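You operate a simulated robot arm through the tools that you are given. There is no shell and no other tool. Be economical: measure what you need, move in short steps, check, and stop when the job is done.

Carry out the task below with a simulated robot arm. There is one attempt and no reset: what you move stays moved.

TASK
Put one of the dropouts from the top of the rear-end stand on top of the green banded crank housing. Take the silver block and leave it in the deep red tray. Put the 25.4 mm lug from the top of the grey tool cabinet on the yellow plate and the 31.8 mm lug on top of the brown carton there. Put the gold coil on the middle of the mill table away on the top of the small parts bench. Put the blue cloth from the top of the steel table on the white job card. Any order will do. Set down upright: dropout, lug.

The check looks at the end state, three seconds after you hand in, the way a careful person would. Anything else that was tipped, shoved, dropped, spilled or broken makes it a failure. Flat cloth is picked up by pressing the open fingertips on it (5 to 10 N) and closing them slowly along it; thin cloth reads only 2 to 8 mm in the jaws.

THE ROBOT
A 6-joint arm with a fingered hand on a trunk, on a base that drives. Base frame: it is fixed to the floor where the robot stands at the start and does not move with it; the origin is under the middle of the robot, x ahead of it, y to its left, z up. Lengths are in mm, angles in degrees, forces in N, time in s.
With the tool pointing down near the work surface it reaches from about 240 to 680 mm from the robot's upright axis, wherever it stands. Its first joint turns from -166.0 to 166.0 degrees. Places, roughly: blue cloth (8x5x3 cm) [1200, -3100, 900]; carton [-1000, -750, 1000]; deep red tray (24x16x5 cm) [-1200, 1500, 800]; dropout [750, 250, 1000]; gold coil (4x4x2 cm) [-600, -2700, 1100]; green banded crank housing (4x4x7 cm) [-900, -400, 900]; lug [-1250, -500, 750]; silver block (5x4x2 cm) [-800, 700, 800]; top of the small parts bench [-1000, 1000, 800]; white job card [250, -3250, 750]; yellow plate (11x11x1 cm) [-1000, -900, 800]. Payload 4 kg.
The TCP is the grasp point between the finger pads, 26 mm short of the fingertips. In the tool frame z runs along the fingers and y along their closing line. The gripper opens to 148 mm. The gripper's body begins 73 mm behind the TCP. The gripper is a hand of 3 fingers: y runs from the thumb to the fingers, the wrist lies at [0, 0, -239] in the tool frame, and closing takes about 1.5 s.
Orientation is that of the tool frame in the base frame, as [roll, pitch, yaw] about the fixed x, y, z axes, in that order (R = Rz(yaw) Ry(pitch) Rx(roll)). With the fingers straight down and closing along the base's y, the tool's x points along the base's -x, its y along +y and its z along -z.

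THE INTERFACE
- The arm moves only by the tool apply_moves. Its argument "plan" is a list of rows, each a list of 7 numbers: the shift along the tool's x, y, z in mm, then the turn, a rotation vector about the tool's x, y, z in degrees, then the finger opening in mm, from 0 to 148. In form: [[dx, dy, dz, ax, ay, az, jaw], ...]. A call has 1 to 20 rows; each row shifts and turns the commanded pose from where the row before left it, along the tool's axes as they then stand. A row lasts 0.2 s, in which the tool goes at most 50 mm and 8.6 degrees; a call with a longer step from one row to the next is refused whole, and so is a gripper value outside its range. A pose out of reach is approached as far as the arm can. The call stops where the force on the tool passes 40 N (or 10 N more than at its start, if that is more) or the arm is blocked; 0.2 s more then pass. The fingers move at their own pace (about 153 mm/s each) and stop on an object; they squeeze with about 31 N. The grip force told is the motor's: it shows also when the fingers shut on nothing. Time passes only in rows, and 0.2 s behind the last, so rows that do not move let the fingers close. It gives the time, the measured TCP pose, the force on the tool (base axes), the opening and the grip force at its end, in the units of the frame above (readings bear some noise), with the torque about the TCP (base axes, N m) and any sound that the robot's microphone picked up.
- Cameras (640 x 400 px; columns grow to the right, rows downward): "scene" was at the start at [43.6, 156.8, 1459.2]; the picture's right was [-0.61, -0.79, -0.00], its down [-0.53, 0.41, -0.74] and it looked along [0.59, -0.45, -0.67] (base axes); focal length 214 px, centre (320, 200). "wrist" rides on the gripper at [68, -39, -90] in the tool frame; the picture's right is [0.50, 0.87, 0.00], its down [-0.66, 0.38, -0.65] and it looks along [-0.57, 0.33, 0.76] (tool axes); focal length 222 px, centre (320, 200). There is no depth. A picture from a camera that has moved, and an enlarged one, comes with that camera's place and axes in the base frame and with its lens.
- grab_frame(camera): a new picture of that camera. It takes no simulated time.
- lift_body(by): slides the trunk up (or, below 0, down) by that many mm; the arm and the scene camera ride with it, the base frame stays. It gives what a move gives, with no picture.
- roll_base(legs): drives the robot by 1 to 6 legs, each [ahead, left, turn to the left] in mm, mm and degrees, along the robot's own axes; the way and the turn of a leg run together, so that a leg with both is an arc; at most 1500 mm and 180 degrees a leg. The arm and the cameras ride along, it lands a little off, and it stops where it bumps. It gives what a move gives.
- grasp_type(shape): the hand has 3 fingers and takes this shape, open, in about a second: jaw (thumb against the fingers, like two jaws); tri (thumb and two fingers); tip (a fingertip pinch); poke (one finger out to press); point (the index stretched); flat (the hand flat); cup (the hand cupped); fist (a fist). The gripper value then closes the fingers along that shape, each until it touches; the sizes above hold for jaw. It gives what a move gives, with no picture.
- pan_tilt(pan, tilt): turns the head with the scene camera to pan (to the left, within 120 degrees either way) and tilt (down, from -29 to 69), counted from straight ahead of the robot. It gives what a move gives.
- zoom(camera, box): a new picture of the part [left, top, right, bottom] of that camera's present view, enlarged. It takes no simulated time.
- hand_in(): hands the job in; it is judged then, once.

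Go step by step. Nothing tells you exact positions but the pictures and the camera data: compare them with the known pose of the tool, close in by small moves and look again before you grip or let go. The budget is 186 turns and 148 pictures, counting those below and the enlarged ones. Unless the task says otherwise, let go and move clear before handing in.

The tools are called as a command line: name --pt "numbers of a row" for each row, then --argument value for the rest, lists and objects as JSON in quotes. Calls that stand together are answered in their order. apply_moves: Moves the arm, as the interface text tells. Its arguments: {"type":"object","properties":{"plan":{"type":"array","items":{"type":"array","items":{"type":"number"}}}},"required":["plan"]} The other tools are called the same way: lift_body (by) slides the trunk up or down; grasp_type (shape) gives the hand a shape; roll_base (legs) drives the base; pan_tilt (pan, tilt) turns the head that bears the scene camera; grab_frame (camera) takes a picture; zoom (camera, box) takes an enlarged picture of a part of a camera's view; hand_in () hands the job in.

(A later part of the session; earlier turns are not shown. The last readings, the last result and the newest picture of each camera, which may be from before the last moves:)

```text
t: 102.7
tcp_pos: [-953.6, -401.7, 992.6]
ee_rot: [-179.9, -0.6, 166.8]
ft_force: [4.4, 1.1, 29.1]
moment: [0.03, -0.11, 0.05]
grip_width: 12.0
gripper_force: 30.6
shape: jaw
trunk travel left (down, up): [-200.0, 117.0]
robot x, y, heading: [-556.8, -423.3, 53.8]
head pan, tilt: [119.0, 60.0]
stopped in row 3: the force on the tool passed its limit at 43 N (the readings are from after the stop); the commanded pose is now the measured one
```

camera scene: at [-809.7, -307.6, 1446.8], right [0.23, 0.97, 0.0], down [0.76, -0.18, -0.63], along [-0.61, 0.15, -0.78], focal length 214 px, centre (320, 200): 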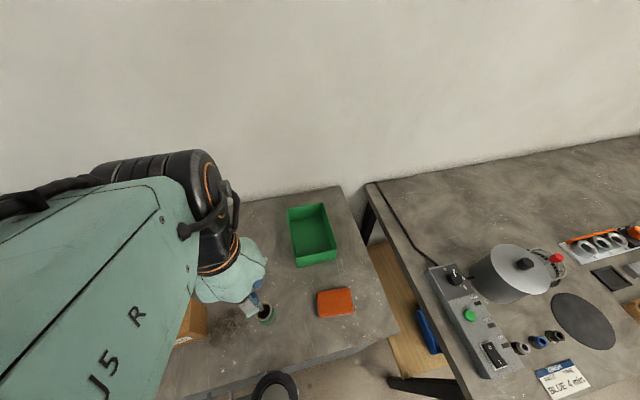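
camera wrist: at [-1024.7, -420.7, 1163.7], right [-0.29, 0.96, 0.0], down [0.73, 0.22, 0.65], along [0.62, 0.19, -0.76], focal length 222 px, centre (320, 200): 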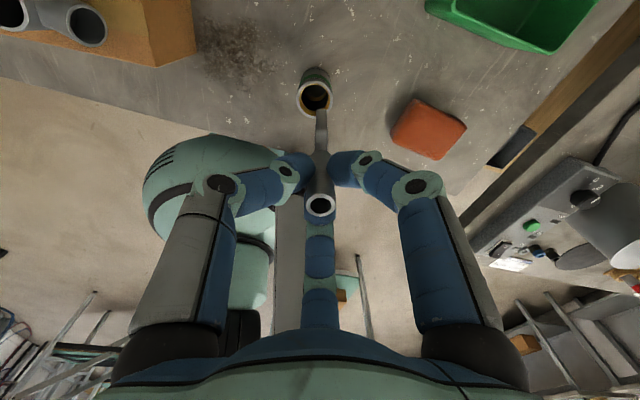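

Contact earlier than expected (TCP≈992). I relieve and look.

apply_moves --pt "0 0 -3 0 0 0 5" --pt "0 0 0 0 0 0 5"

zoom --camera "wrist" --box '[272, 80, 368, 240]'

```text
t: 103.3
tcp_pos: [-952.7, -402.6, 993.5]
ee_rot: [-179.9, -0.5, 166.7]
ft_force: [2.8, 1.3, 10.5]
moment: [0.03, -0.04, 0.03]
grip_width: 11.6
gripper_force: 31.1
shape: jaw
trunk travel left (down, up): [-200.0, 117.0]
robot x, y, heading: [-556.5, -426.4, 53.7]
head pan, tilt: [119.0, 60.0]
```

```text
2.50 times, centred on (320, 160) of wrist
camera zoom: at [-1027.7, -422.8, 1085.0], right [-0.29, 0.96, 0.0], down [0.73, 0.22, 0.65], along [0.62, 0.19, -0.76], focal length 555 px, centre (320, 300)
```

zoom: 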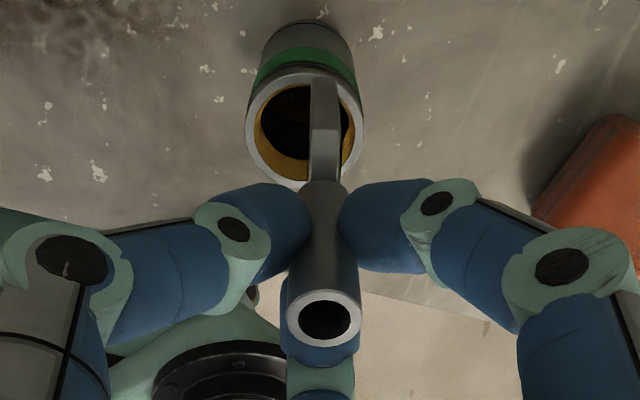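

The plate spans the ring well (both ends supported). I relieve the remaining load and open slowly.

apply_moves --pt "0 0 -1 0 0 0 5" --pt "0 0 0 0 0 0 5"

```text
t: 103.9
tcp_pos: [-953.6, -401.4, 993.6]
ee_rot: [179.9, -0.4, 166.9]
ft_force: [0.5, -0.2, 0.8]
moment: [0.01, -0.02, 0.03]
grip_width: 11.4
gripper_force: 31.2
shape: jaw
trunk travel left (down, up): [-200.0, 117.0]
robot x, y, heading: [-554.7, -427.7, 53.7]
head pan, tilt: [119.0, 60.0]
```

apply_moves --pt "0 0 0 0 0 0 12" --pt "0 0 0 0 0 0 14" --pt "0 0 0 0 0 0 17" --pt "0 0 0 0 0 0 22" --pt "0 0 0 0 0 0 30" --pt "0 0 0 0 0 0 45" --pt "0 0 0 0 0 0 60" --pt "0 0 0 0 0 0 60"

grab_frame --camera "wrist"

```text
t: 105.7
tcp_pos: [-952.9, -400.8, 993.6]
ee_rot: [180.0, -0.4, 166.8]
ft_force: [0.3, -0.4, 0.2]
moment: [0.0, 0.01, 0.04]
grip_width: 59.4
gripper_force: 0.1
shape: jaw
trunk travel left (down, up): [-200.0, 117.0]
robot x, y, heading: [-550.6, -431.1, 53.7]
head pan, tilt: [119.0, 60.0]
```

```text
70 pictures are left
camera wrist: at [-1028.1, -422.8, 1085.9], right [-0.29, 0.96, 0.0], down [0.73, 0.22, 0.65], along [0.62, 0.19, -0.76], focal length 222 px, centre (320, 200)
```

wrist: 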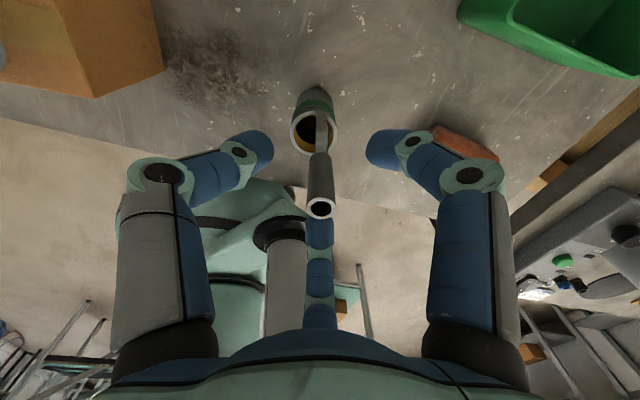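

It stands. I rise straight up slowly, then check.

apply_moves --pt "0 0 -10 0 0 0 60" --pt "0 0 -20 0 0 0 60" --pt "0 0 -30 0 0 0 60" --pt "0 0 -40 0 0 0 60" --pt "0 0 -40 0 0 0 60" --pt "0 0 0 0 0 0 60"

zoom --camera "wrist" --box '[240, 40, 400, 240]'

```text
t: 107.1
tcp_pos: [-951.1, -403.5, 1126.6]
ee_rot: [179.8, 0.7, 167.0]
ft_force: [0.3, -1.0, 1.2]
moment: [0.02, 0.01, -0.01]
grip_width: 60.1
gripper_force: 0.1
shape: jaw
trunk travel left (down, up): [-200.0, 117.0]
robot x, y, heading: [-554.2, -425.4, 53.7]
head pan, tilt: [119.0, 60.0]
```

```text
2.00 times, centred on (320, 140) of wrist
camera zoom: at [-1027.0, -424.7, 1216.6], right [-0.29, 0.96, 0.0], down [0.72, 0.22, 0.66], along [0.63, 0.19, -0.75], focal length 444 px, centre (320, 320)
```

zoom: 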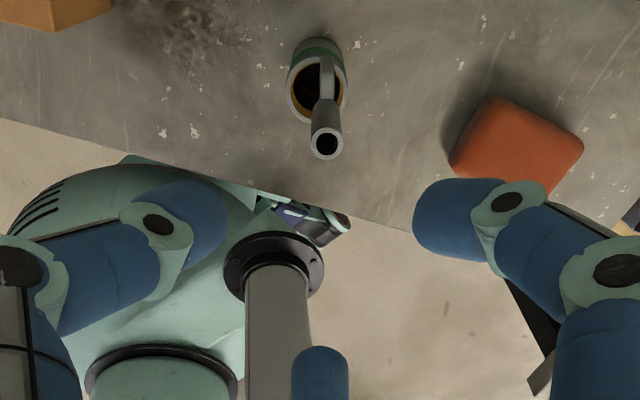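

Dropout is upright on the housing. Next the silver block near (-821,648) on the small parts bench; I drive over.

roll_base --legs '[[110, -150, 0], [810, 595, 0]]'

grab_frame --camera "wrist"

grab_frame --camera "scene"

```text
t: 114.3
tcp_pos: [-773.9, 598.7, 1129.0]
ee_rot: [-179.9, 0.1, 167.0]
ft_force: [0.5, 0.5, -0.3]
moment: [0.01, -0.02, -0.01]
grip_width: 59.9
gripper_force: 0.0
shape: jaw
trunk travel left (down, up): [-200.0, 117.0]
robot x, y, heading: [-373.6, 575.1, 53.9]
head pan, tilt: [119.0, 60.0]
```

```text
68 pictures are left
camera wrist: at [-849.6, 577.8, 1220.7], right [-0.29, 0.96, 0.0], down [0.72, 0.22, 0.66], along [0.63, 0.19, -0.76], focal length 222 px, centre (320, 200)
```

wrist: 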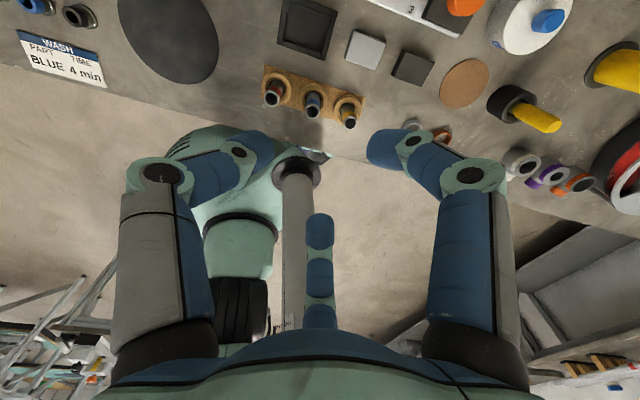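

```text
67 pictures are left
camera scene: at [-650.1, 685.7, 1481.9], right [0.1, 1.0, 0.0], down [0.46, -0.04, -0.89], along [-0.88, 0.08, -0.46], focal length 214 px, centre (320, 200)
```

scene: 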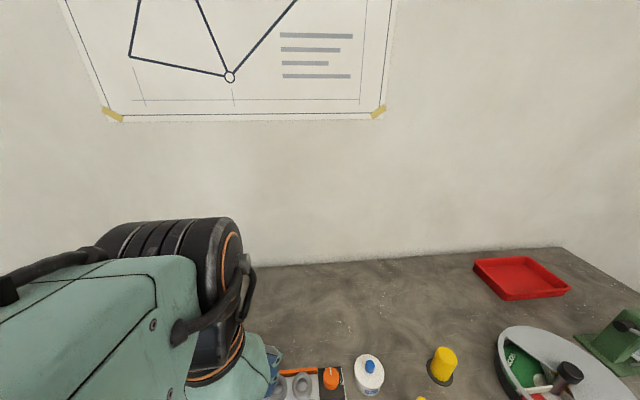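

zoom --camera "wrist" --box '[250, 0, 474, 140]'

```text
2.86 times, centred on (362, 70) of wrist
camera zoom: at [-849.6, 577.8, 1220.7], right [-0.29, 0.96, 0.0], down [0.72, 0.22, 0.66], along [0.63, 0.19, -0.76], focal length 635 px, centre (200, 571)
```

zoom: 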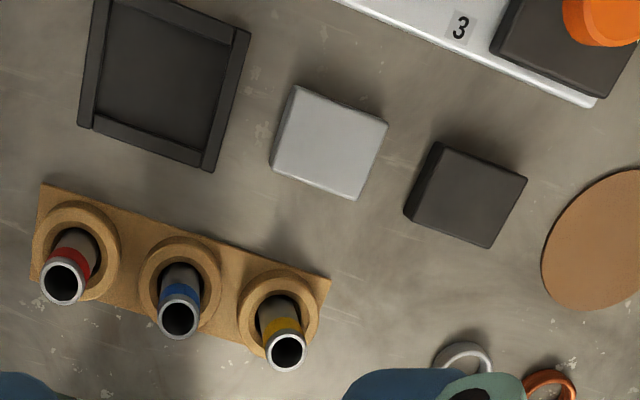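

Block is axis-aligned: centre (-823,653), top z≈840, 50 mm along y. I'll put the thumb on its back (-x) face, fingers at the front corners; rotate and move above.

apply_moves --pt "0 0 0 0 0 8.55 66" --pt "0 0 0 0 0 8.55 66" --pt "0 0 0 0 0 8.55 66" --pt "0 0 0 0 0 8.55 66" --pt "0 0 0 0 0 8.55 66" --pt "0 0 0 0 0 8.55 66" --pt "0 0 0 0 0 8.55 66" --pt "0 0 0 0 0 8.55 66" --pt "0 0 0 0 0 8.55 66" --pt "13.5 -11 40 0 0 0 66" --pt "13.5 -11 40 0 0 0 66" --pt "13.5 -11 40 0 0 0 66" --pt "13.5 -11 40 0 0 0 66" --pt "0 0 0 0 0 0 66"

grab_frame --camera "wrist"

```text
t: 116.9
tcp_pos: [-810.5, 625.6, 1098.7]
ee_rot: [-170.6, -3.0, 97.4]
ft_force: [0.4, 0.1, 1.1]
moment: [-0.05, 0.01, -0.01]
grip_width: 66.1
gripper_force: 0.1
shape: jaw
out of reach, approached as far as the arm can: row 9
trunk travel left (down, up): [-200.0, 117.0]
robot x, y, heading: [-378.9, 574.2, 53.9]
head pan, tilt: [119.0, 60.0]
stopped in row 12: the arm was blocked; the commanded pose is now the measured one
```

```text
65 pictures are left
camera wrist: at [-842.4, 686.4, 1198.2], right [0.78, 0.61, -0.11], down [0.56, -0.62, 0.55], along [0.27, -0.49, -0.83], focal length 222 px, centre (320, 200)
```

wrist: 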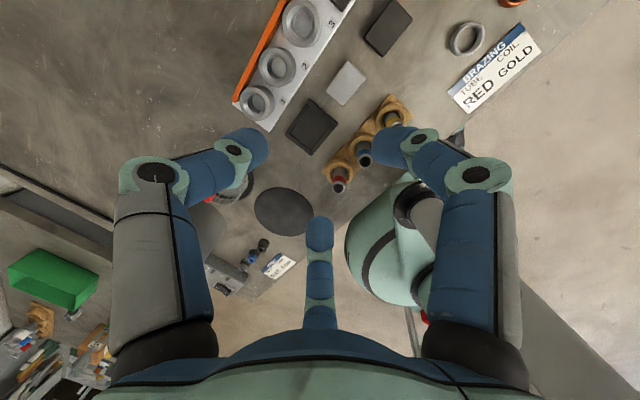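

I hit a wrist limit; the equivalent finger arrangement is reached by turning the other way (yaw 210). I level the tool and rotate back.

apply_moves --pt "0 0 -10 -4.7 -1.5 0 66" --pt "0 0 -10 -4.7 -1.5 0 66" --pt "0 0 0 0 0 -8.1 66" --pt "0 0 0 0 0 -8.1 66" --pt "0 0 0 0 0 -8.1 66" --pt "0 0 0 0 0 -8.1 66" --pt "0 0 0 0 0 -8.1 66" --pt "0 0 0 0 0 -8.1 66" --pt "0 0 0 0 0 -8.1 66" --pt "0 0 0 0 0 -8.1 66" --pt "0 0 0 0 0 -8.1 66" --pt "0 0 0 0 0 -8.1 66" --pt "0 0 0 0 0 -8.1 66" --pt "0 0 0 0 0 -8.1 66" --pt "0 0 0 0 0 -8.1 66" --pt "0 0 0 0 0 -8.1 66" --pt "0 0 0 0 0 0 66"

```text
t: 120.5
tcp_pos: [-810.8, 621.1, 1123.5]
ee_rot: [179.4, -0.5, -148.4]
ft_force: [-0.1, 1.0, 0.0]
moment: [0.01, 0.0, 0.0]
grip_width: 65.8
gripper_force: 0.1
shape: jaw
trunk travel left (down, up): [-200.0, 117.0]
robot x, y, heading: [-379.6, 577.1, 54.0]
head pan, tilt: [119.0, 60.0]
```

apply_moves --pt "0 0 0 0.6 -0.5 1.6 66" --pt "-2.5 7.8 40 0 0 0 66" --pt "-2.5 7.8 40 0 0 0 66" --pt "-2.5 7.8 40 0 0 0 66" --pt "-2.5 7.8 40 0 0 0 66" --pt "0 0 0 0 0 0 66"

grab_frame --camera "wrist"

```text
t: 122.1
tcp_pos: [-833.9, 613.5, 1009.6]
ee_rot: [175.4, -4.7, -144.6]
ft_force: [0.2, 0.7, 0.8]
moment: [0.0, 0.01, 0.0]
grip_width: 65.7
gripper_force: 0.1
shape: jaw
trunk travel left (down, up): [-200.0, 117.0]
robot x, y, heading: [-378.5, 576.1, 53.9]
head pan, tilt: [119.0, 60.0]
stopped in row 6: the arm was blocked; the commanded pose is now the measured one
```

```text
64 pictures are left
camera wrist: at [-857.2, 544.6, 1103.4], right [-0.9, 0.42, 0.11], down [0.39, 0.68, 0.63], along [0.19, 0.61, -0.77], focal length 222 px, centre (320, 200)
```

wrist: 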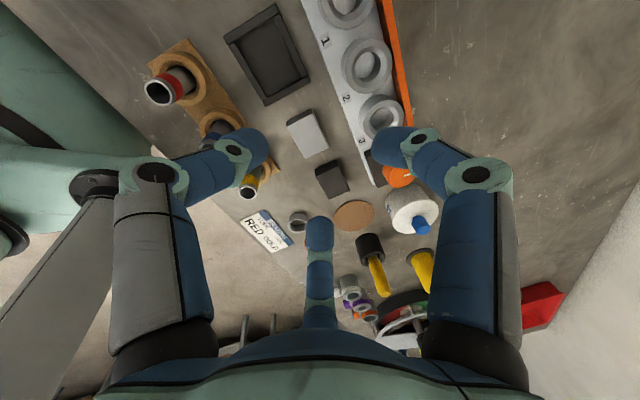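

The arm is bumping my own head mast (robot-left side). I raise the arm, turn the base right 30° so the arm works more to the rear-left.

apply_moves --pt "0 0 -30 2.3 -2.3 0 66" --pt "0 0 -30 2.3 -2.4 0 66" --pt "0 0 -40 0 0 0 66" --pt "0 0 0 0 0 0 66"

roll_base --legs '[[0, 0, -30]]'

```text
t: 123.1
tcp_pos: [-828.3, 617.2, 1107.9]
ee_rot: [-179.6, 0.4, -145.1]
ft_force: [-0.5, -0.2, -0.8]
moment: [0.02, -0.02, 0.02]
grip_width: 65.7
gripper_force: 0.0
shape: jaw
trunk travel left (down, up): [-200.0, 117.0]
robot x, y, heading: [-376.2, 572.8, 53.8]
head pan, tilt: [119.0, 60.0]
```

```text
t: 125.0
tcp_pos: [-726.7, 826.9, 1117.1]
ee_rot: [179.6, -0.7, -175.3]
ft_force: [0.5, 0.1, 0.4]
moment: [0.02, 0.04, -0.02]
grip_width: 66.0
gripper_force: 0.0
shape: jaw
trunk travel left (down, up): [-200.0, 117.0]
robot x, y, heading: [-372.7, 573.5, 23.7]
head pan, tilt: [119.0, 60.0]
```

apply_moves --pt "21 -33.2 0 0.4 -0.7 0 66" --pt "21 -33.2 0 0 0 0 66" --pt "21 -33.2 0 0 0 0 66" --pt "21 -33.2 20 0 0 0 66" --pt "21 -33.2 30 0 0 0 66" --pt "0 0 30 0 0 -8.4 66" --pt "0 0 30 0 0 -8.4 66" --pt "0 0 20 0 0 -8.4 66" --pt "0 0 0 0 0 0 66"

grab_frame --camera "wrist"

```text
t: 127.0
tcp_pos: [-816.6, 654.1, 986.2]
ee_rot: [-179.8, 0.0, -150.0]
ft_force: [0.0, 0.1, -0.3]
moment: [-0.01, 0.02, -0.02]
grip_width: 66.0
gripper_force: 0.0
shape: jaw
trunk travel left (down, up): [-200.0, 117.0]
robot x, y, heading: [-374.6, 573.6, 23.7]
head pan, tilt: [119.0, 60.0]
```

```text
63 pictures are left
camera wrist: at [-856.1, 588.4, 1078.1], right [-0.87, 0.5, 0.0], down [0.38, 0.66, 0.65], along [0.33, 0.57, -0.76], focal length 222 px, centre (320, 200)
```

wrist: 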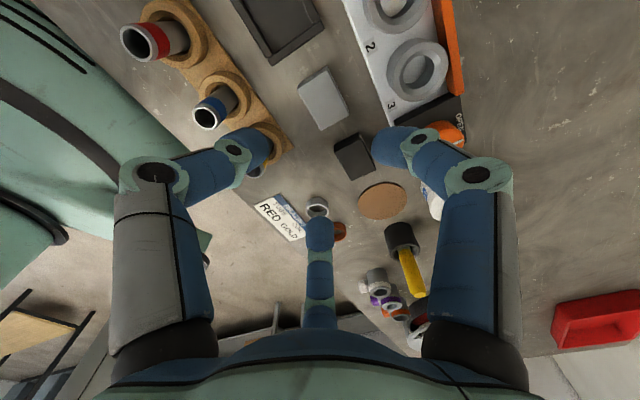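

Over the block with fingers positioned properly. I descend to just above the bench and look.

apply_moves --pt "2 -1.5 40 0 0 0 66" --pt "0 0 40 0 0 0 66" --pt "0 0 25 0 0 0 66" --pt "0 0 20 0 0 0 66" --pt "0 0 0 0 0 0 66"

grab_frame --camera "wrist"

```text
t: 128.2
tcp_pos: [-817.7, 653.0, 860.2]
ee_rot: [-179.9, 0.0, -150.1]
ft_force: [-1.1, -0.3, 0.4]
moment: [-0.01, -0.03, 0.0]
grip_width: 65.7
gripper_force: 0.1
shape: jaw
trunk travel left (down, up): [-200.0, 117.0]
robot x, y, heading: [-374.7, 575.7, 23.7]
head pan, tilt: [119.0, 60.0]
```

```text
62 pictures are left
camera wrist: at [-858.0, 587.6, 952.5], right [-0.87, 0.5, 0.0], down [0.38, 0.66, 0.65], along [0.33, 0.56, -0.76], focal length 222 px, centre (320, 200)
```

wrist: 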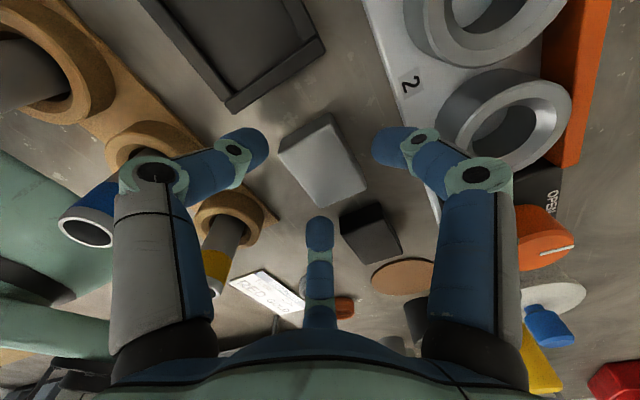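

Aligned. I lower 9 mm more and close.

apply_moves --pt "0 0 5 0 0 0 66" --pt "0 0 4 0 0 0 66" --pt "0 0 0 0 0 0 66"

apply_moves --pt "0 0 0 0 0 0 50" --pt "0 0 0 0 0 0 30" --pt "0 0 0 0 0 0 20" --pt "0 0 0 0 0 0 20" --pt "0 0 0 0 0 0 20" --pt "0 0 0 0 0 0 20"

grab_frame --camera "wrist"

```text
t: 129.0
tcp_pos: [-816.6, 652.2, 853.1]
ee_rot: [-179.9, -0.2, -150.1]
ft_force: [-0.4, 0.3, 1.1]
moment: [0.02, -0.04, -0.03]
grip_width: 66.1
gripper_force: 0.0
shape: jaw
trunk travel left (down, up): [-200.0, 117.0]
robot x, y, heading: [-376.7, 573.2, 23.7]
head pan, tilt: [119.0, 60.0]
```

```text
t: 130.4
tcp_pos: [-817.7, 653.6, 852.0]
ee_rot: [-179.9, 0.0, -150.1]
ft_force: [-0.3, -0.5, -2.1]
moment: [0.01, -0.01, 0.03]
grip_width: 30.3
gripper_force: 31.2
shape: jaw
trunk travel left (down, up): [-200.0, 117.0]
robot x, y, heading: [-379.4, 573.6, 24.0]
head pan, tilt: [119.0, 60.0]
```

```text
61 pictures are left
camera wrist: at [-857.4, 587.5, 944.2], right [-0.87, 0.5, 0.0], down [0.38, 0.66, 0.65], along [0.33, 0.56, -0.76], focal length 222 px, centre (320, 200)
```

wrist: 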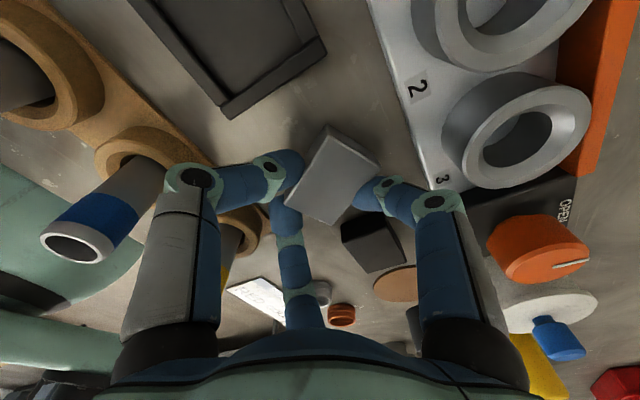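

The block turned a bit but is gripped. Lift slowly and check.

apply_moves --pt "0 0 -10 0 0 0 20" --pt "0 0 -15 0 0 0 20" --pt "0 0 -25 0 0 0 20" --pt "0 0 -30 0 0 0 20" --pt "0 0 -40 0 0 0 20" --pt "0 0 -40 0 0 0 20" --pt "0 0 0 0 0 0 20"

grab_frame --camera "wrist"

```text
t: 132.0
tcp_pos: [-818.6, 651.1, 1013.7]
ee_rot: [-179.8, 0.0, -150.1]
ft_force: [-1.1, 1.0, -3.2]
moment: [-0.03, -0.01, 0.0]
grip_width: 29.5
gripper_force: 30.5
shape: jaw
trunk travel left (down, up): [-200.0, 117.0]
robot x, y, heading: [-377.0, 573.1, 24.0]
head pan, tilt: [119.0, 60.0]
```

```text
60 pictures are left
camera wrist: at [-858.4, 587.0, 1105.6], right [-0.87, 0.5, 0.0], down [0.38, 0.66, 0.65], along [0.33, 0.56, -0.76], focal length 222 px, centre (320, 200)
```

wrist: 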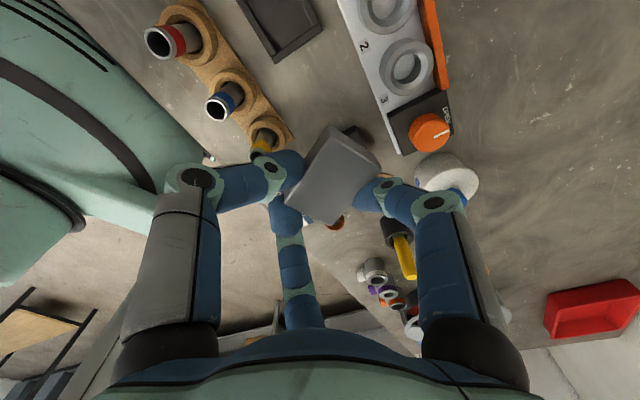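

Held. I raise it further and drive along the bench toward the red tray.

apply_moves --pt "0 0 -35 0 0 0 20" --pt "0 0 -35 0 0 0 20" --pt "0 0 -35 0 0 0 20"

roll_base --legs '[[358, 804, 0]]'

grab_frame --camera "wrist"

grab_frame --camera "scene"

```text
t: 132.8
tcp_pos: [-816.9, 652.7, 1116.6]
ee_rot: [-179.8, 0.0, -150.1]
ft_force: [0.0, 0.4, -2.5]
moment: [0.0, 0.0, -0.01]
grip_width: 29.2
gripper_force: 30.6
shape: jaw
trunk travel left (down, up): [-200.0, 117.0]
robot x, y, heading: [-375.5, 573.7, 23.9]
head pan, tilt: [119.0, 60.0]
```

```text
t: 140.4
tcp_pos: [-816.6, 1565.9, 1111.2]
ee_rot: [-179.4, 0.5, -151.5]
ft_force: [-0.6, -0.3, -2.4]
moment: [0.03, 0.0, 0.02]
grip_width: 26.3
gripper_force: 30.2
shape: jaw
trunk travel left (down, up): [-200.0, 117.0]
robot x, y, heading: [-365.0, 1471.2, 22.3]
head pan, tilt: [119.0, 60.0]
```

```text
59 pictures are left
camera wrist: at [-858.9, 1501.3, 1202.1], right [-0.85, 0.52, -0.01], down [0.39, 0.65, 0.65], along [0.35, 0.55, -0.76], focal length 222 px, centre (320, 200)
```

wrist: 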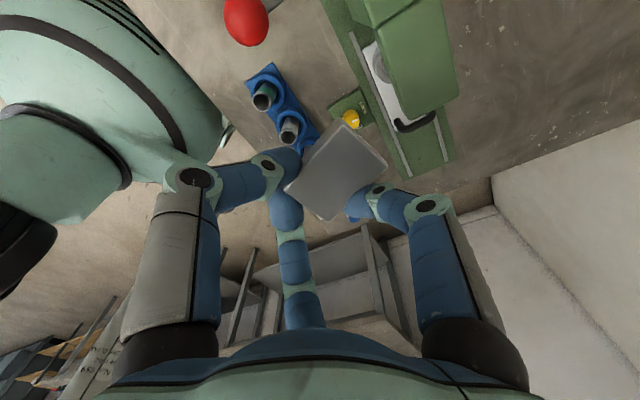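

```text
58 pictures are left
camera scene: at [-508.5, 1690.3, 1437.5], right [0.63, 0.78, 0.0], down [0.67, -0.54, -0.51], along [-0.4, 0.32, -0.86], focal length 214 px, centre (320, 200)
```

scene: 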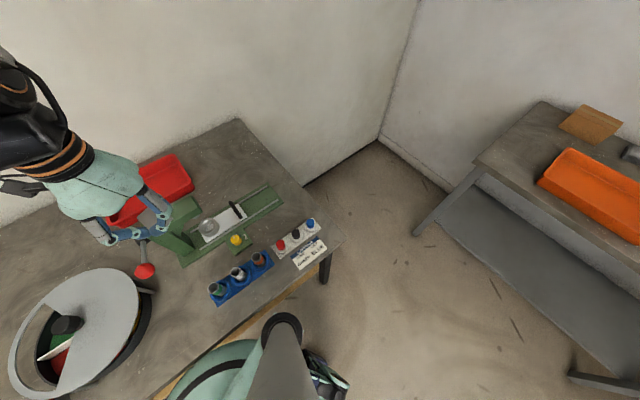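

The tray lies about x -1064…-1229, y 1380…1620. I tilt the tool 20° outward to gain reach, and move over the tray at height.

apply_moves --pt "0 0 0 -3.2 5.9 0 20" --pt "0 0 0 -3.2 5.9 0 20" --pt "0 0 0 -3.2 5.9 0 20" --pt "39.3 10.6 14.4 0 0 0 20" --pt "39.3 10.6 14.4 0 0 0 20" --pt "39.3 10.6 14.4 0 0 0 20" --pt "39.3 10.6 14.4 0 0 0 20" --pt "39.3 10.6 14.4 0 0 0 20" --pt "39.3 10.6 14.4 0 0 0 20" --pt "39.3 10.6 14.4 0 0 0 20"

grab_frame --camera "wrist"

zoom --camera "scene" --box '[0, 100, 320, 300]'

```text
t: 142.6
tcp_pos: [-1111.8, 1502.1, 1109.9]
ee_rot: [170.9, -17.2, -150.1]
ft_force: [-0.6, -0.4, -3.3]
moment: [-0.04, -0.05, 0.02]
grip_width: 26.5
gripper_force: 31.1
shape: jaw
trunk travel left (down, up): [-200.0, 117.0]
robot x, y, heading: [-369.0, 1470.4, 22.3]
head pan, tilt: [119.0, 60.0]
```

```text
57 pictures are left
camera wrist: at [-1119.9, 1437.8, 1208.8], right [-0.8, 0.53, 0.28], down [0.59, 0.65, 0.48], along [0.07, 0.55, -0.83], focal length 222 px, centre (320, 200)
```

wrist: 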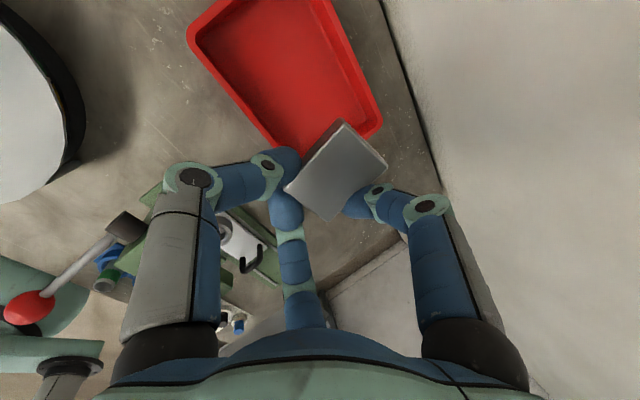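

```text
2.00 times, centred on (160, 200) of scene
camera zoom: at [-508.7, 1692.9, 1437.3], right [0.63, 0.78, 0.0], down [0.67, -0.54, -0.51], along [-0.4, 0.31, -0.86], focal length 429 px, centre (640, 200)
```

zoom: 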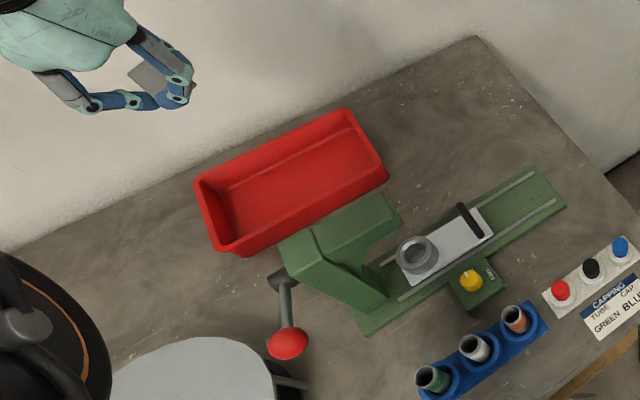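

Tray centre about (-1150,1500). I tilt 8° more and lower over the inside of the tray, then look.

apply_moves --pt "0 0 0 -3.8 7.0 0 20" --pt "-10.2 -6.1 36.2 0 0 0 20" --pt "-10.2 -6.1 36.2 0 0 0 20" --pt "-10.2 -6.1 36.2 0 0 0 20" --pt "-10.2 -6.1 36.2 0 0 0 20" --pt "0 0 0 0 0 0 20"

grab_frame --camera "wrist"

zoom --camera "scene" --box '[40, 120, 232, 240]'

```text
t: 144.0
tcp_pos: [-1135.5, 1497.3, 957.8]
ee_rot: [166.5, -24.2, -148.8]
ft_force: [0.2, 0.3, -3.5]
moment: [-0.03, 0.0, -0.01]
grip_width: 26.2
gripper_force: 31.3
shape: jaw
trunk travel left (down, up): [-200.0, 117.0]
robot x, y, heading: [-363.7, 1471.2, 22.3]
head pan, tilt: [119.0, 60.0]
```

```text
55 pictures are left
camera wrist: at [-1130.6, 1432.8, 1058.6], right [-0.76, 0.53, 0.39], down [0.65, 0.65, 0.39], along [-0.05, 0.55, -0.83], focal length 222 px, centre (320, 200)
```

wrist: 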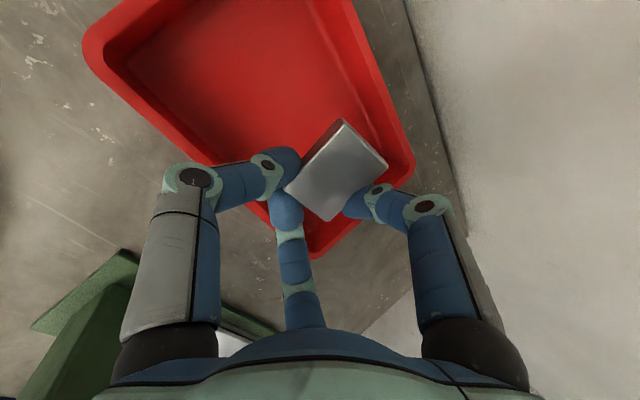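

```text
3.33 times, centred on (136, 180) of scene
camera zoom: at [-508.6, 1693.1, 1437.1], right [0.63, 0.78, 0.0], down [0.67, -0.54, -0.51], along [-0.4, 0.31, -0.86], focal length 715 px, centre (933, 267)
```

zoom: 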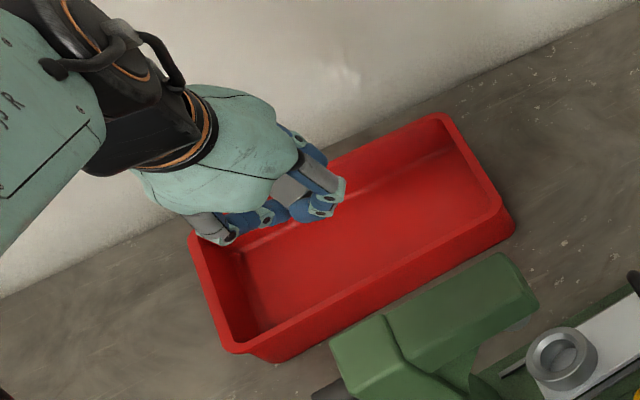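

Over the tray interior. I lower 50 mm, then gently.

apply_moves --pt "-8.3 -4.5 17.7 0 0 0 20" --pt "-8.3 -4.5 17.7 0 0 0 20" --pt "-4.1 -2.2 8.8 0 0 0 20" --pt "0 0 0 0 0 0 20"

grab_frame --camera "wrist"

```text
t: 145.0
tcp_pos: [-1135.9, 1497.3, 908.7]
ee_rot: [166.5, -24.2, -148.8]
ft_force: [0.1, -0.5, -2.5]
moment: [0.01, -0.04, 0.0]
grip_width: 26.0
gripper_force: 31.6
shape: jaw
trunk travel left (down, up): [-200.0, 117.0]
robot x, y, heading: [-367.8, 1467.8, 22.5]
head pan, tilt: [119.0, 60.0]
```

```text
53 pictures are left
camera wrist: at [-1131.0, 1433.4, 1009.3], right [-0.76, 0.53, 0.39], down [0.65, 0.65, 0.39], along [-0.05, 0.55, -0.83], focal length 222 px, centre (320, 200)
```

wrist: 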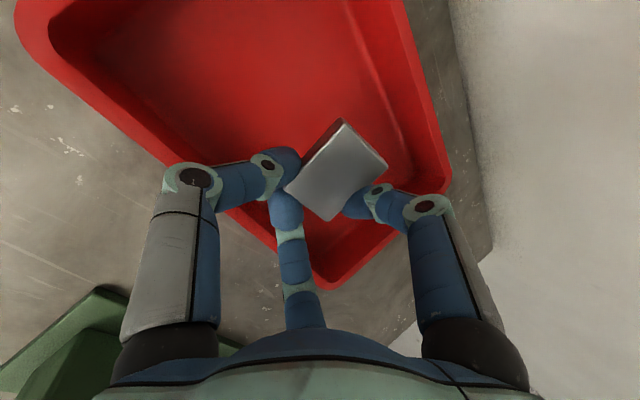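

Clear of the walls. I lower in 5 mm steps until contact.

apply_moves --pt "-2.1 -1.1 4.4 0 0 0 20" --pt "-2.1 -1.1 4.4 0 0 0 20" --pt "-2.1 -1.1 4.4 0 0 0 20" --pt "-2.1 -1.1 4.4 0 0 0 20" --pt "-2.1 -1.1 4.4 0 0 0 20" --pt "0 0 0 0 0 0 20"

```text
t: 146.4
tcp_pos: [-1135.7, 1498.3, 884.3]
ee_rot: [166.5, -24.2, -148.7]
ft_force: [0.1, 0.9, -3.6]
moment: [-0.02, -0.02, -0.01]
grip_width: 26.4
gripper_force: 31.4
shape: jaw
trunk travel left (down, up): [-200.0, 117.0]
robot x, y, heading: [-365.9, 1471.8, 22.4]
head pan, tilt: [119.0, 60.0]
```

apply_moves --pt "-2.1 -1.1 4.4 0 0 0 20" --pt "-2.1 -1.1 4.4 0 0 0 20" --pt "0 0 0 0 0 0 20"

grab_frame --camera "wrist"

zoom --camera "scene" --box '[80, 130, 208, 230]'

```text
t: 147.2
tcp_pos: [-1134.4, 1495.8, 871.9]
ee_rot: [166.5, -24.2, -148.8]
ft_force: [-0.2, 0.0, -2.4]
moment: [-0.01, -0.06, 0.01]
grip_width: 26.2
gripper_force: 31.0
shape: jaw
trunk travel left (down, up): [-200.0, 117.0]
robot x, y, heading: [-368.0, 1469.8, 22.3]
head pan, tilt: [119.0, 60.0]
```

```text
52 pictures are left
camera wrist: at [-1130.6, 1433.6, 973.9], right [-0.76, 0.53, 0.39], down [0.65, 0.65, 0.39], along [-0.05, 0.55, -0.83], focal length 222 px, centre (320, 200)
```

wrist: 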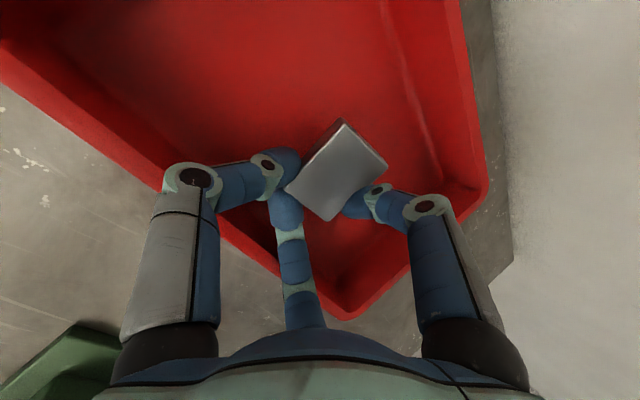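

```text
4.00 times, centred on (144, 180) of scene
camera zoom: at [-508.7, 1693.3, 1437.0], right [0.63, 0.78, 0.0], down [0.67, -0.54, -0.51], along [-0.4, 0.31, -0.86], focal length 858 px, centre (1024, 280)
```

zoom: 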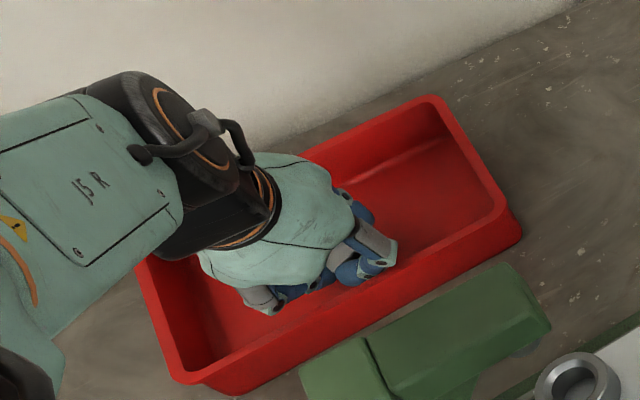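

apply_moves --pt "-2.1 -1.1 4.4 0 0 0 20" --pt "-2.1 -1.1 4.4 0 0 0 20" --pt "0 0 0 0 0 0 20"

```text
t: 148.0
tcp_pos: [-1135.2, 1498.5, 863.5]
ee_rot: [166.4, -24.2, -148.8]
ft_force: [-1.7, 0.3, -0.8]
moment: [0.05, -0.15, 0.02]
grip_width: 26.0
gripper_force: 30.9
shape: jaw
trunk travel left (down, up): [-200.0, 117.0]
robot x, y, heading: [-367.0, 1468.2, 22.2]
head pan, tilt: [119.0, 60.0]
```

Touching the tray floor. Release and withdraw.

apply_moves --pt "0 0 0 0 0 0 32" --pt "0 0 0 0 0 0 42" --pt "0 0 0 0 0 0 55" --pt "0 0 0 0 0 0 60" --pt "8.3 4.5 -17.7 0 0 0 60" --pt "16.5 9 -35 0 0 0 60" --pt "16.5 9 -35 0 0 0 60" --pt "16.5 9 -35 0 0 0 60" --pt "16.5 9 -35 0 0 0 60" --pt "0 0 0 0 0 0 60"

grab_frame --camera "wrist"

```text
t: 150.2
tcp_pos: [-1138.2, 1499.4, 1042.4]
ee_rot: [166.6, -24.1, -148.8]
ft_force: [0.6, 0.1, 0.0]
moment: [-0.02, 0.0, -0.01]
grip_width: 59.5
gripper_force: 0.1
shape: jaw
trunk travel left (down, up): [-200.0, 117.0]
robot x, y, heading: [-367.7, 1472.3, 22.5]
head pan, tilt: [119.0, 60.0]
```

```text
50 pictures are left
camera wrist: at [-1132.4, 1435.3, 1141.9], right [-0.76, 0.53, 0.39], down [0.65, 0.65, 0.39], along [-0.05, 0.55, -0.83], focal length 222 px, centre (320, 200)
```

wrist: 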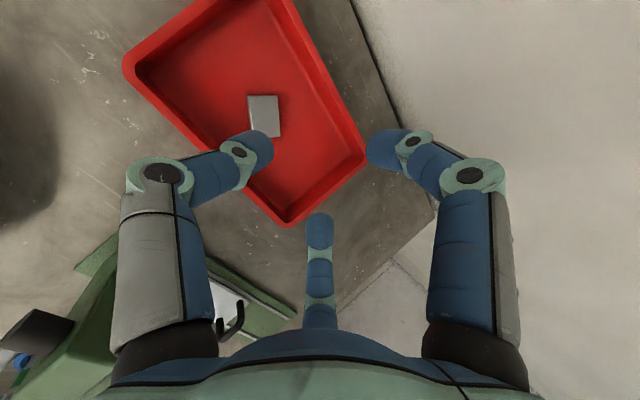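

The block lies in the red tray. I level the tool, retract the arm, and then drive toward the mill table at (-600,-2700).

apply_moves --pt "0 0 0 3.35 -6.15 0 60" --pt "0 0 0 3.35 -6.15 0 60" --pt "0 0 0 3.35 -6.15 0 60" --pt "0 0 0 3.35 -6.15 0 60" --pt "-40 -22.2 -12 0 0 0 60" --pt "-40 -22.2 -12 0 0 0 60" --pt "-40 -22.2 -12 0 0 0 60" --pt "-40 -22.2 -12 0 0 0 60" --pt "-40 -22.2 -12 0 0 0 60" --pt "-40 -22.2 -12 0 0 0 60" --pt "-40 -22.2 -12 0 0 0 60" --pt "-40 -22.2 -12 0 0 0 60"

roll_base --legs '[[300, -100, 0], [-480, -1080, 0], [-480, -1080, 0]]'

pan_tilt --pan 119 --tilt 35

grab_frame --camera "wrist"

```text
t: 152.8
tcp_pos: [-723.9, 1493.6, 1103.6]
ee_rot: [179.1, -2.9, -151.5]
ft_force: [0.2, 0.6, -0.3]
moment: [0.04, 0.0, -0.01]
grip_width: 59.7
gripper_force: 0.1
shape: jaw
out of reach, approached as far as the arm can: row 3, 4
trunk travel left (down, up): [-200.0, 117.0]
robot x, y, heading: [-367.1, 1470.8, 22.2]
head pan, tilt: [119.0, 60.0]
```

```text
t: 173.7
tcp_pos: [-512.4, -838.5, 1100.7]
ee_rot: [179.3, -2.6, -152.5]
ft_force: [-0.1, -0.7, -0.5]
moment: [0.02, -0.01, -0.01]
grip_width: 59.7
gripper_force: 0.0
shape: jaw
trunk travel left (down, up): [-200.0, 117.0]
robot x, y, heading: [-147.0, -870.3, 21.1]
head pan, tilt: [119.0, 60.0]
```

```text
t: 174.6
tcp_pos: [-512.4, -838.2, 1100.5]
ee_rot: [179.4, -2.6, -152.7]
ft_force: [0.8, 0.5, -0.4]
moment: [-0.01, 0.04, 0.04]
grip_width: 60.0
gripper_force: 0.1
shape: jaw
trunk travel left (down, up): [-200.0, 117.0]
robot x, y, heading: [-147.1, -869.3, 21.0]
head pan, tilt: [119.0, 35.0]
```

```text
49 pictures are left
camera wrist: at [-550.9, -900.4, 1194.4], right [-0.84, 0.54, 0.03], down [0.44, 0.64, 0.63], along [0.32, 0.54, -0.78], focal length 222 px, centre (320, 200)
```

wrist: 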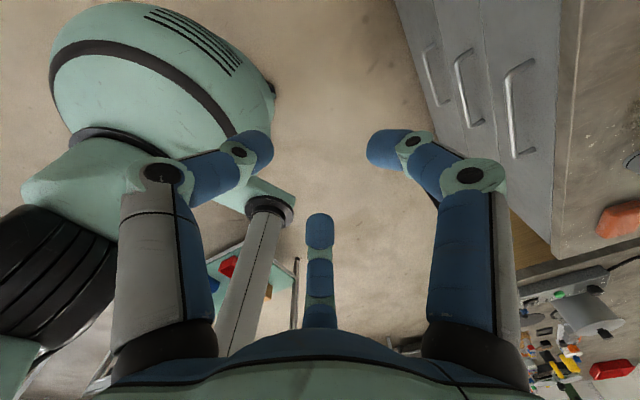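

I turn left 110° so the arm side and camera face the mill area (-y).

roll_base --legs '[[0, 0, 115]]'

grab_frame --camera "scene"

```text
t: 179.7
tcp_pos: [-30.7, -1215.6, 1100.6]
ee_rot: [179.3, -2.7, -39.1]
ft_force: [-0.5, -0.2, -0.2]
moment: [0.02, -0.01, -0.02]
grip_width: 59.8
gripper_force: 0.1
shape: jaw
trunk travel left (down, up): [-200.0, 117.0]
robot x, y, heading: [-146.2, -872.0, 135.1]
head pan, tilt: [119.0, 35.0]
```

```text
48 pictures are left
camera scene: at [-302.6, -1120.6, 1469.9], right [-0.96, 0.28, 0.0], down [0.16, 0.55, -0.82], along [-0.23, -0.79, -0.57], focal length 214 px, centre (320, 200)
```

scene: 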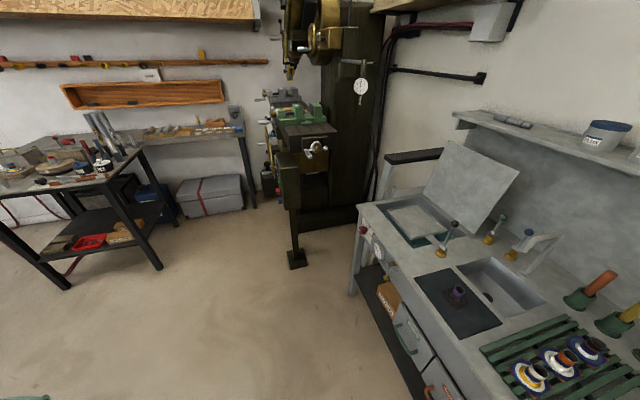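

zoom --camera "scene" --box '[250, 70, 378, 150]'

zoom --camera "scene" --box '[0, 90, 256, 250]'

```text
5.00 times, centred on (314, 110) of scene
camera zoom: at [-302.6, -1120.6, 1469.9], right [-0.96, 0.28, 0.0], down [0.16, 0.55, -0.82], along [-0.23, -0.79, -0.57], focal length 1072 px, centre (350, 650)
```

zoom: 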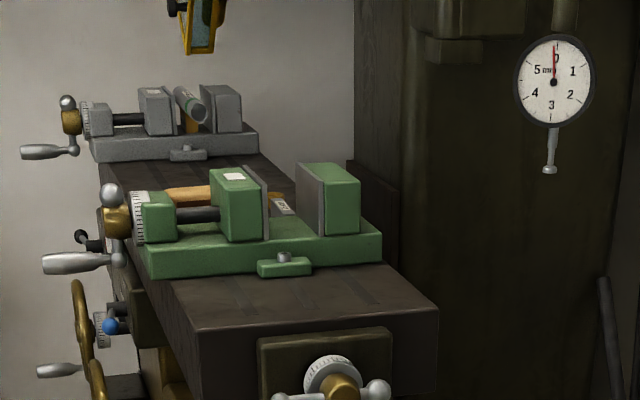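

```text
2.50 times, centred on (128, 170) of scene
camera zoom: at [-302.6, -1120.6, 1469.9], right [-0.96, 0.28, 0.0], down [0.16, 0.55, -0.82], along [-0.23, -0.79, -0.57], focal length 536 px, centre (800, 275)
```

zoom: 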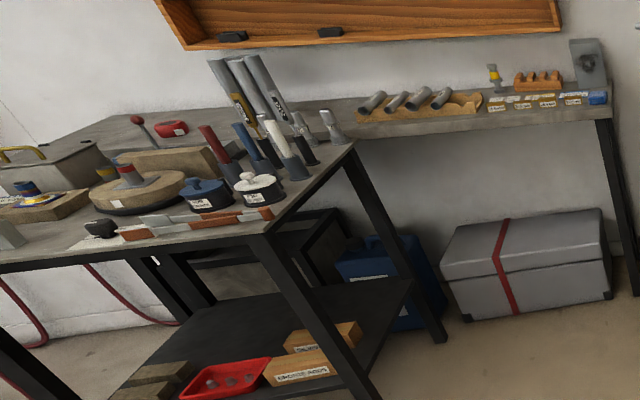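

The coil should be between the green and grey vises on the mill table. I raise the trunk, turn back and drive to the free floor east of the mill.

lift_body --by 110

roll_base --legs '[[0, 0, -105], [-290, -899, 0], [-290, -880, 0]]'

grab_frame --camera "scene"

grab_frame --camera "wrist"

```text
t: 181.1
tcp_pos: [-29.5, -1216.5, 1210.0]
ee_rot: [179.4, -2.6, -39.0]
ft_force: [1.5, 0.7, 0.1]
moment: [0.01, 0.04, 0.0]
grip_width: 59.7
gripper_force: 0.1
shape: jaw
trunk travel left (down, up): [-310.0, 7.0]
robot x, y, heading: [-146.0, -865.9, 134.9]
head pan, tilt: [119.0, 35.0]
```

```text
t: 201.6
tcp_pos: [-98.5, -2741.6, 1210.3]
ee_rot: [179.3, -2.6, -143.0]
ft_force: [0.1, 0.4, -0.9]
moment: [0.04, -0.01, 0.01]
grip_width: 60.0
gripper_force: 0.1
shape: jaw
trunk travel left (down, up): [-310.0, 7.0]
robot x, y, heading: [266.0, -2709.0, 30.9]
head pan, tilt: [119.0, 35.0]
```

```text
45 pictures are left
camera scene: at [57.0, -2503.5, 1584.0], right [0.5, 0.86, 0.0], down [0.5, -0.29, -0.82], along [-0.71, 0.41, -0.57], focal length 214 px, centre (320, 200)
```

scene: 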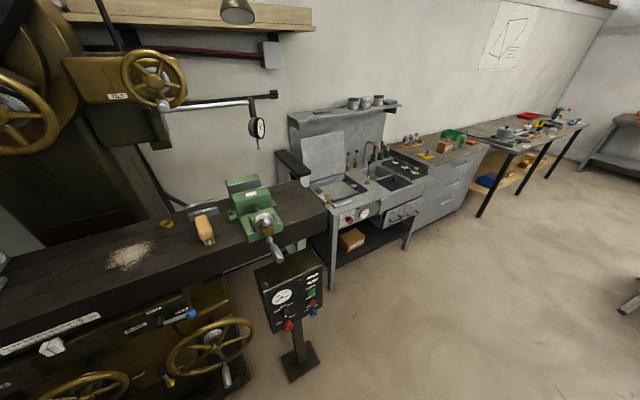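

```text
44 pictures are left
camera wrist: at [-125.9, -2808.6, 1304.4], right [-0.92, 0.39, 0.03], down [0.32, 0.71, 0.63], along [0.22, 0.59, -0.78], focal length 222 px, centre (320, 200)
```

wrist: 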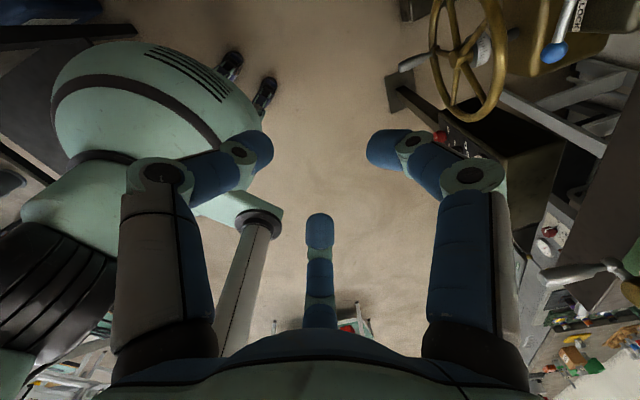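

The gold coil is visible at (166,223) on the mill table. I zoom in.

zoom --camera "scene" --box '[110, 190, 238, 280]'

```text
4.44 times, centred on (174, 235) of scene
camera zoom: at [57.0, -2503.5, 1584.0], right [0.5, 0.86, 0.0], down [0.5, -0.29, -0.82], along [-0.71, 0.41, -0.57], focal length 953 px, centre (969, 44)
```

zoom: 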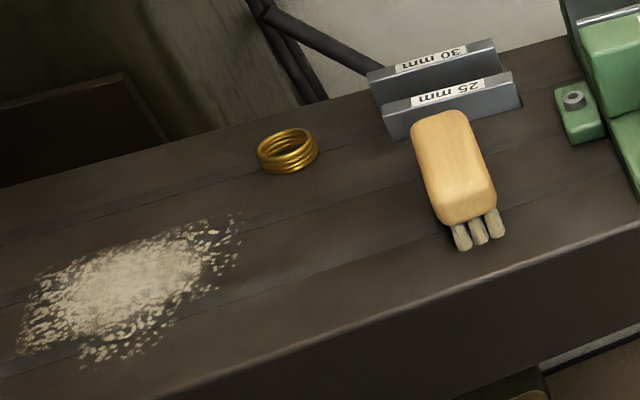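

zoom --camera "scene" --box '[0, 20, 256, 240]'

```text
1.82 times, centred on (128, 130) of scene
camera zoom: at [57.0, -2503.5, 1584.0], right [0.5, 0.86, 0.0], down [0.5, -0.29, -0.82], along [-0.71, 0.41, -0.57], focal length 390 px, centre (669, 327)
```

zoom: 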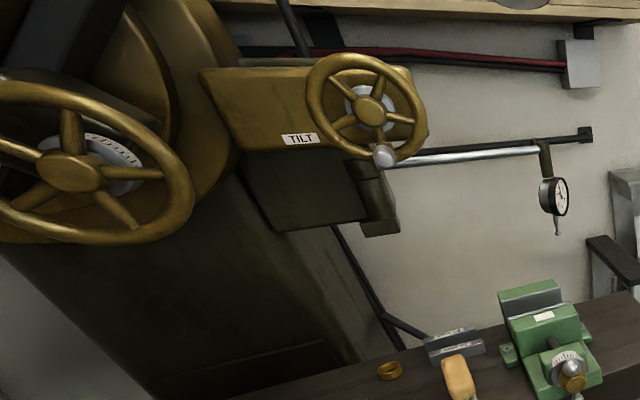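

I need to know whether the mill head hangs above the coil. I drive 200 mm nearer and look again for parallax.

roll_base --legs '[[-172, 103, 0]]'

grab_frame --camera "scene"

grab_frame --camera "wrist"

```text
t: 203.2
tcp_pos: [-298.2, -2738.9, 1210.6]
ee_rot: [179.2, -2.5, -143.1]
ft_force: [1.0, 0.9, 0.1]
moment: [0.04, 0.03, -0.01]
grip_width: 59.8
gripper_force: 0.0
shape: jaw
trunk travel left (down, up): [-310.0, 7.0]
robot x, y, heading: [67.8, -2705.7, 30.7]
head pan, tilt: [119.0, 35.0]
```

```text
41 pictures are left
camera scene: at [-141.6, -2502.5, 1584.0], right [0.5, 0.86, 0.0], down [0.5, -0.29, -0.82], along [-0.71, 0.41, -0.57], focal length 214 px, centre (320, 200)
```

scene: 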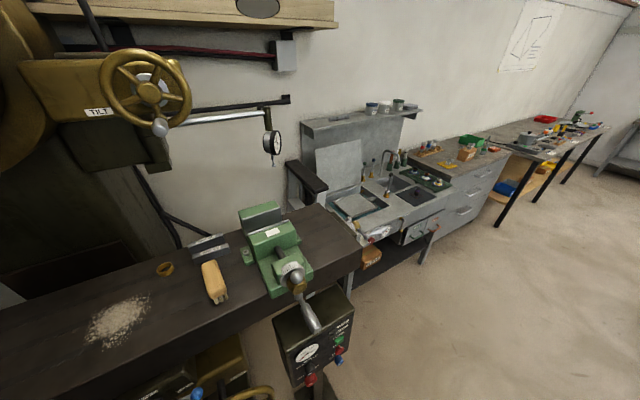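

```text
40 pictures are left
camera wrist: at [-324.9, -2807.4, 1304.3], right [-0.92, 0.39, 0.03], down [0.32, 0.71, 0.63], along [0.22, 0.59, -0.78], focal length 222 px, centre (320, 200)
```

wrist: 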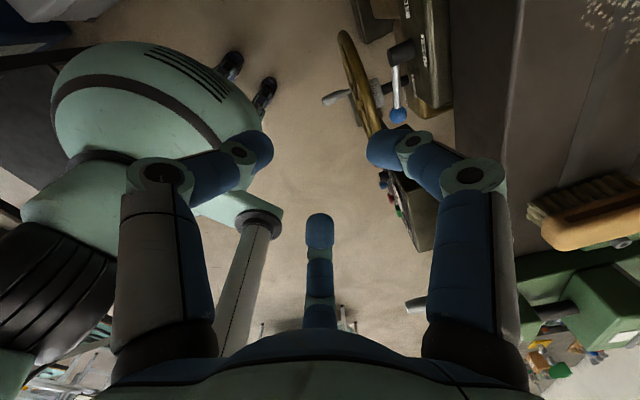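

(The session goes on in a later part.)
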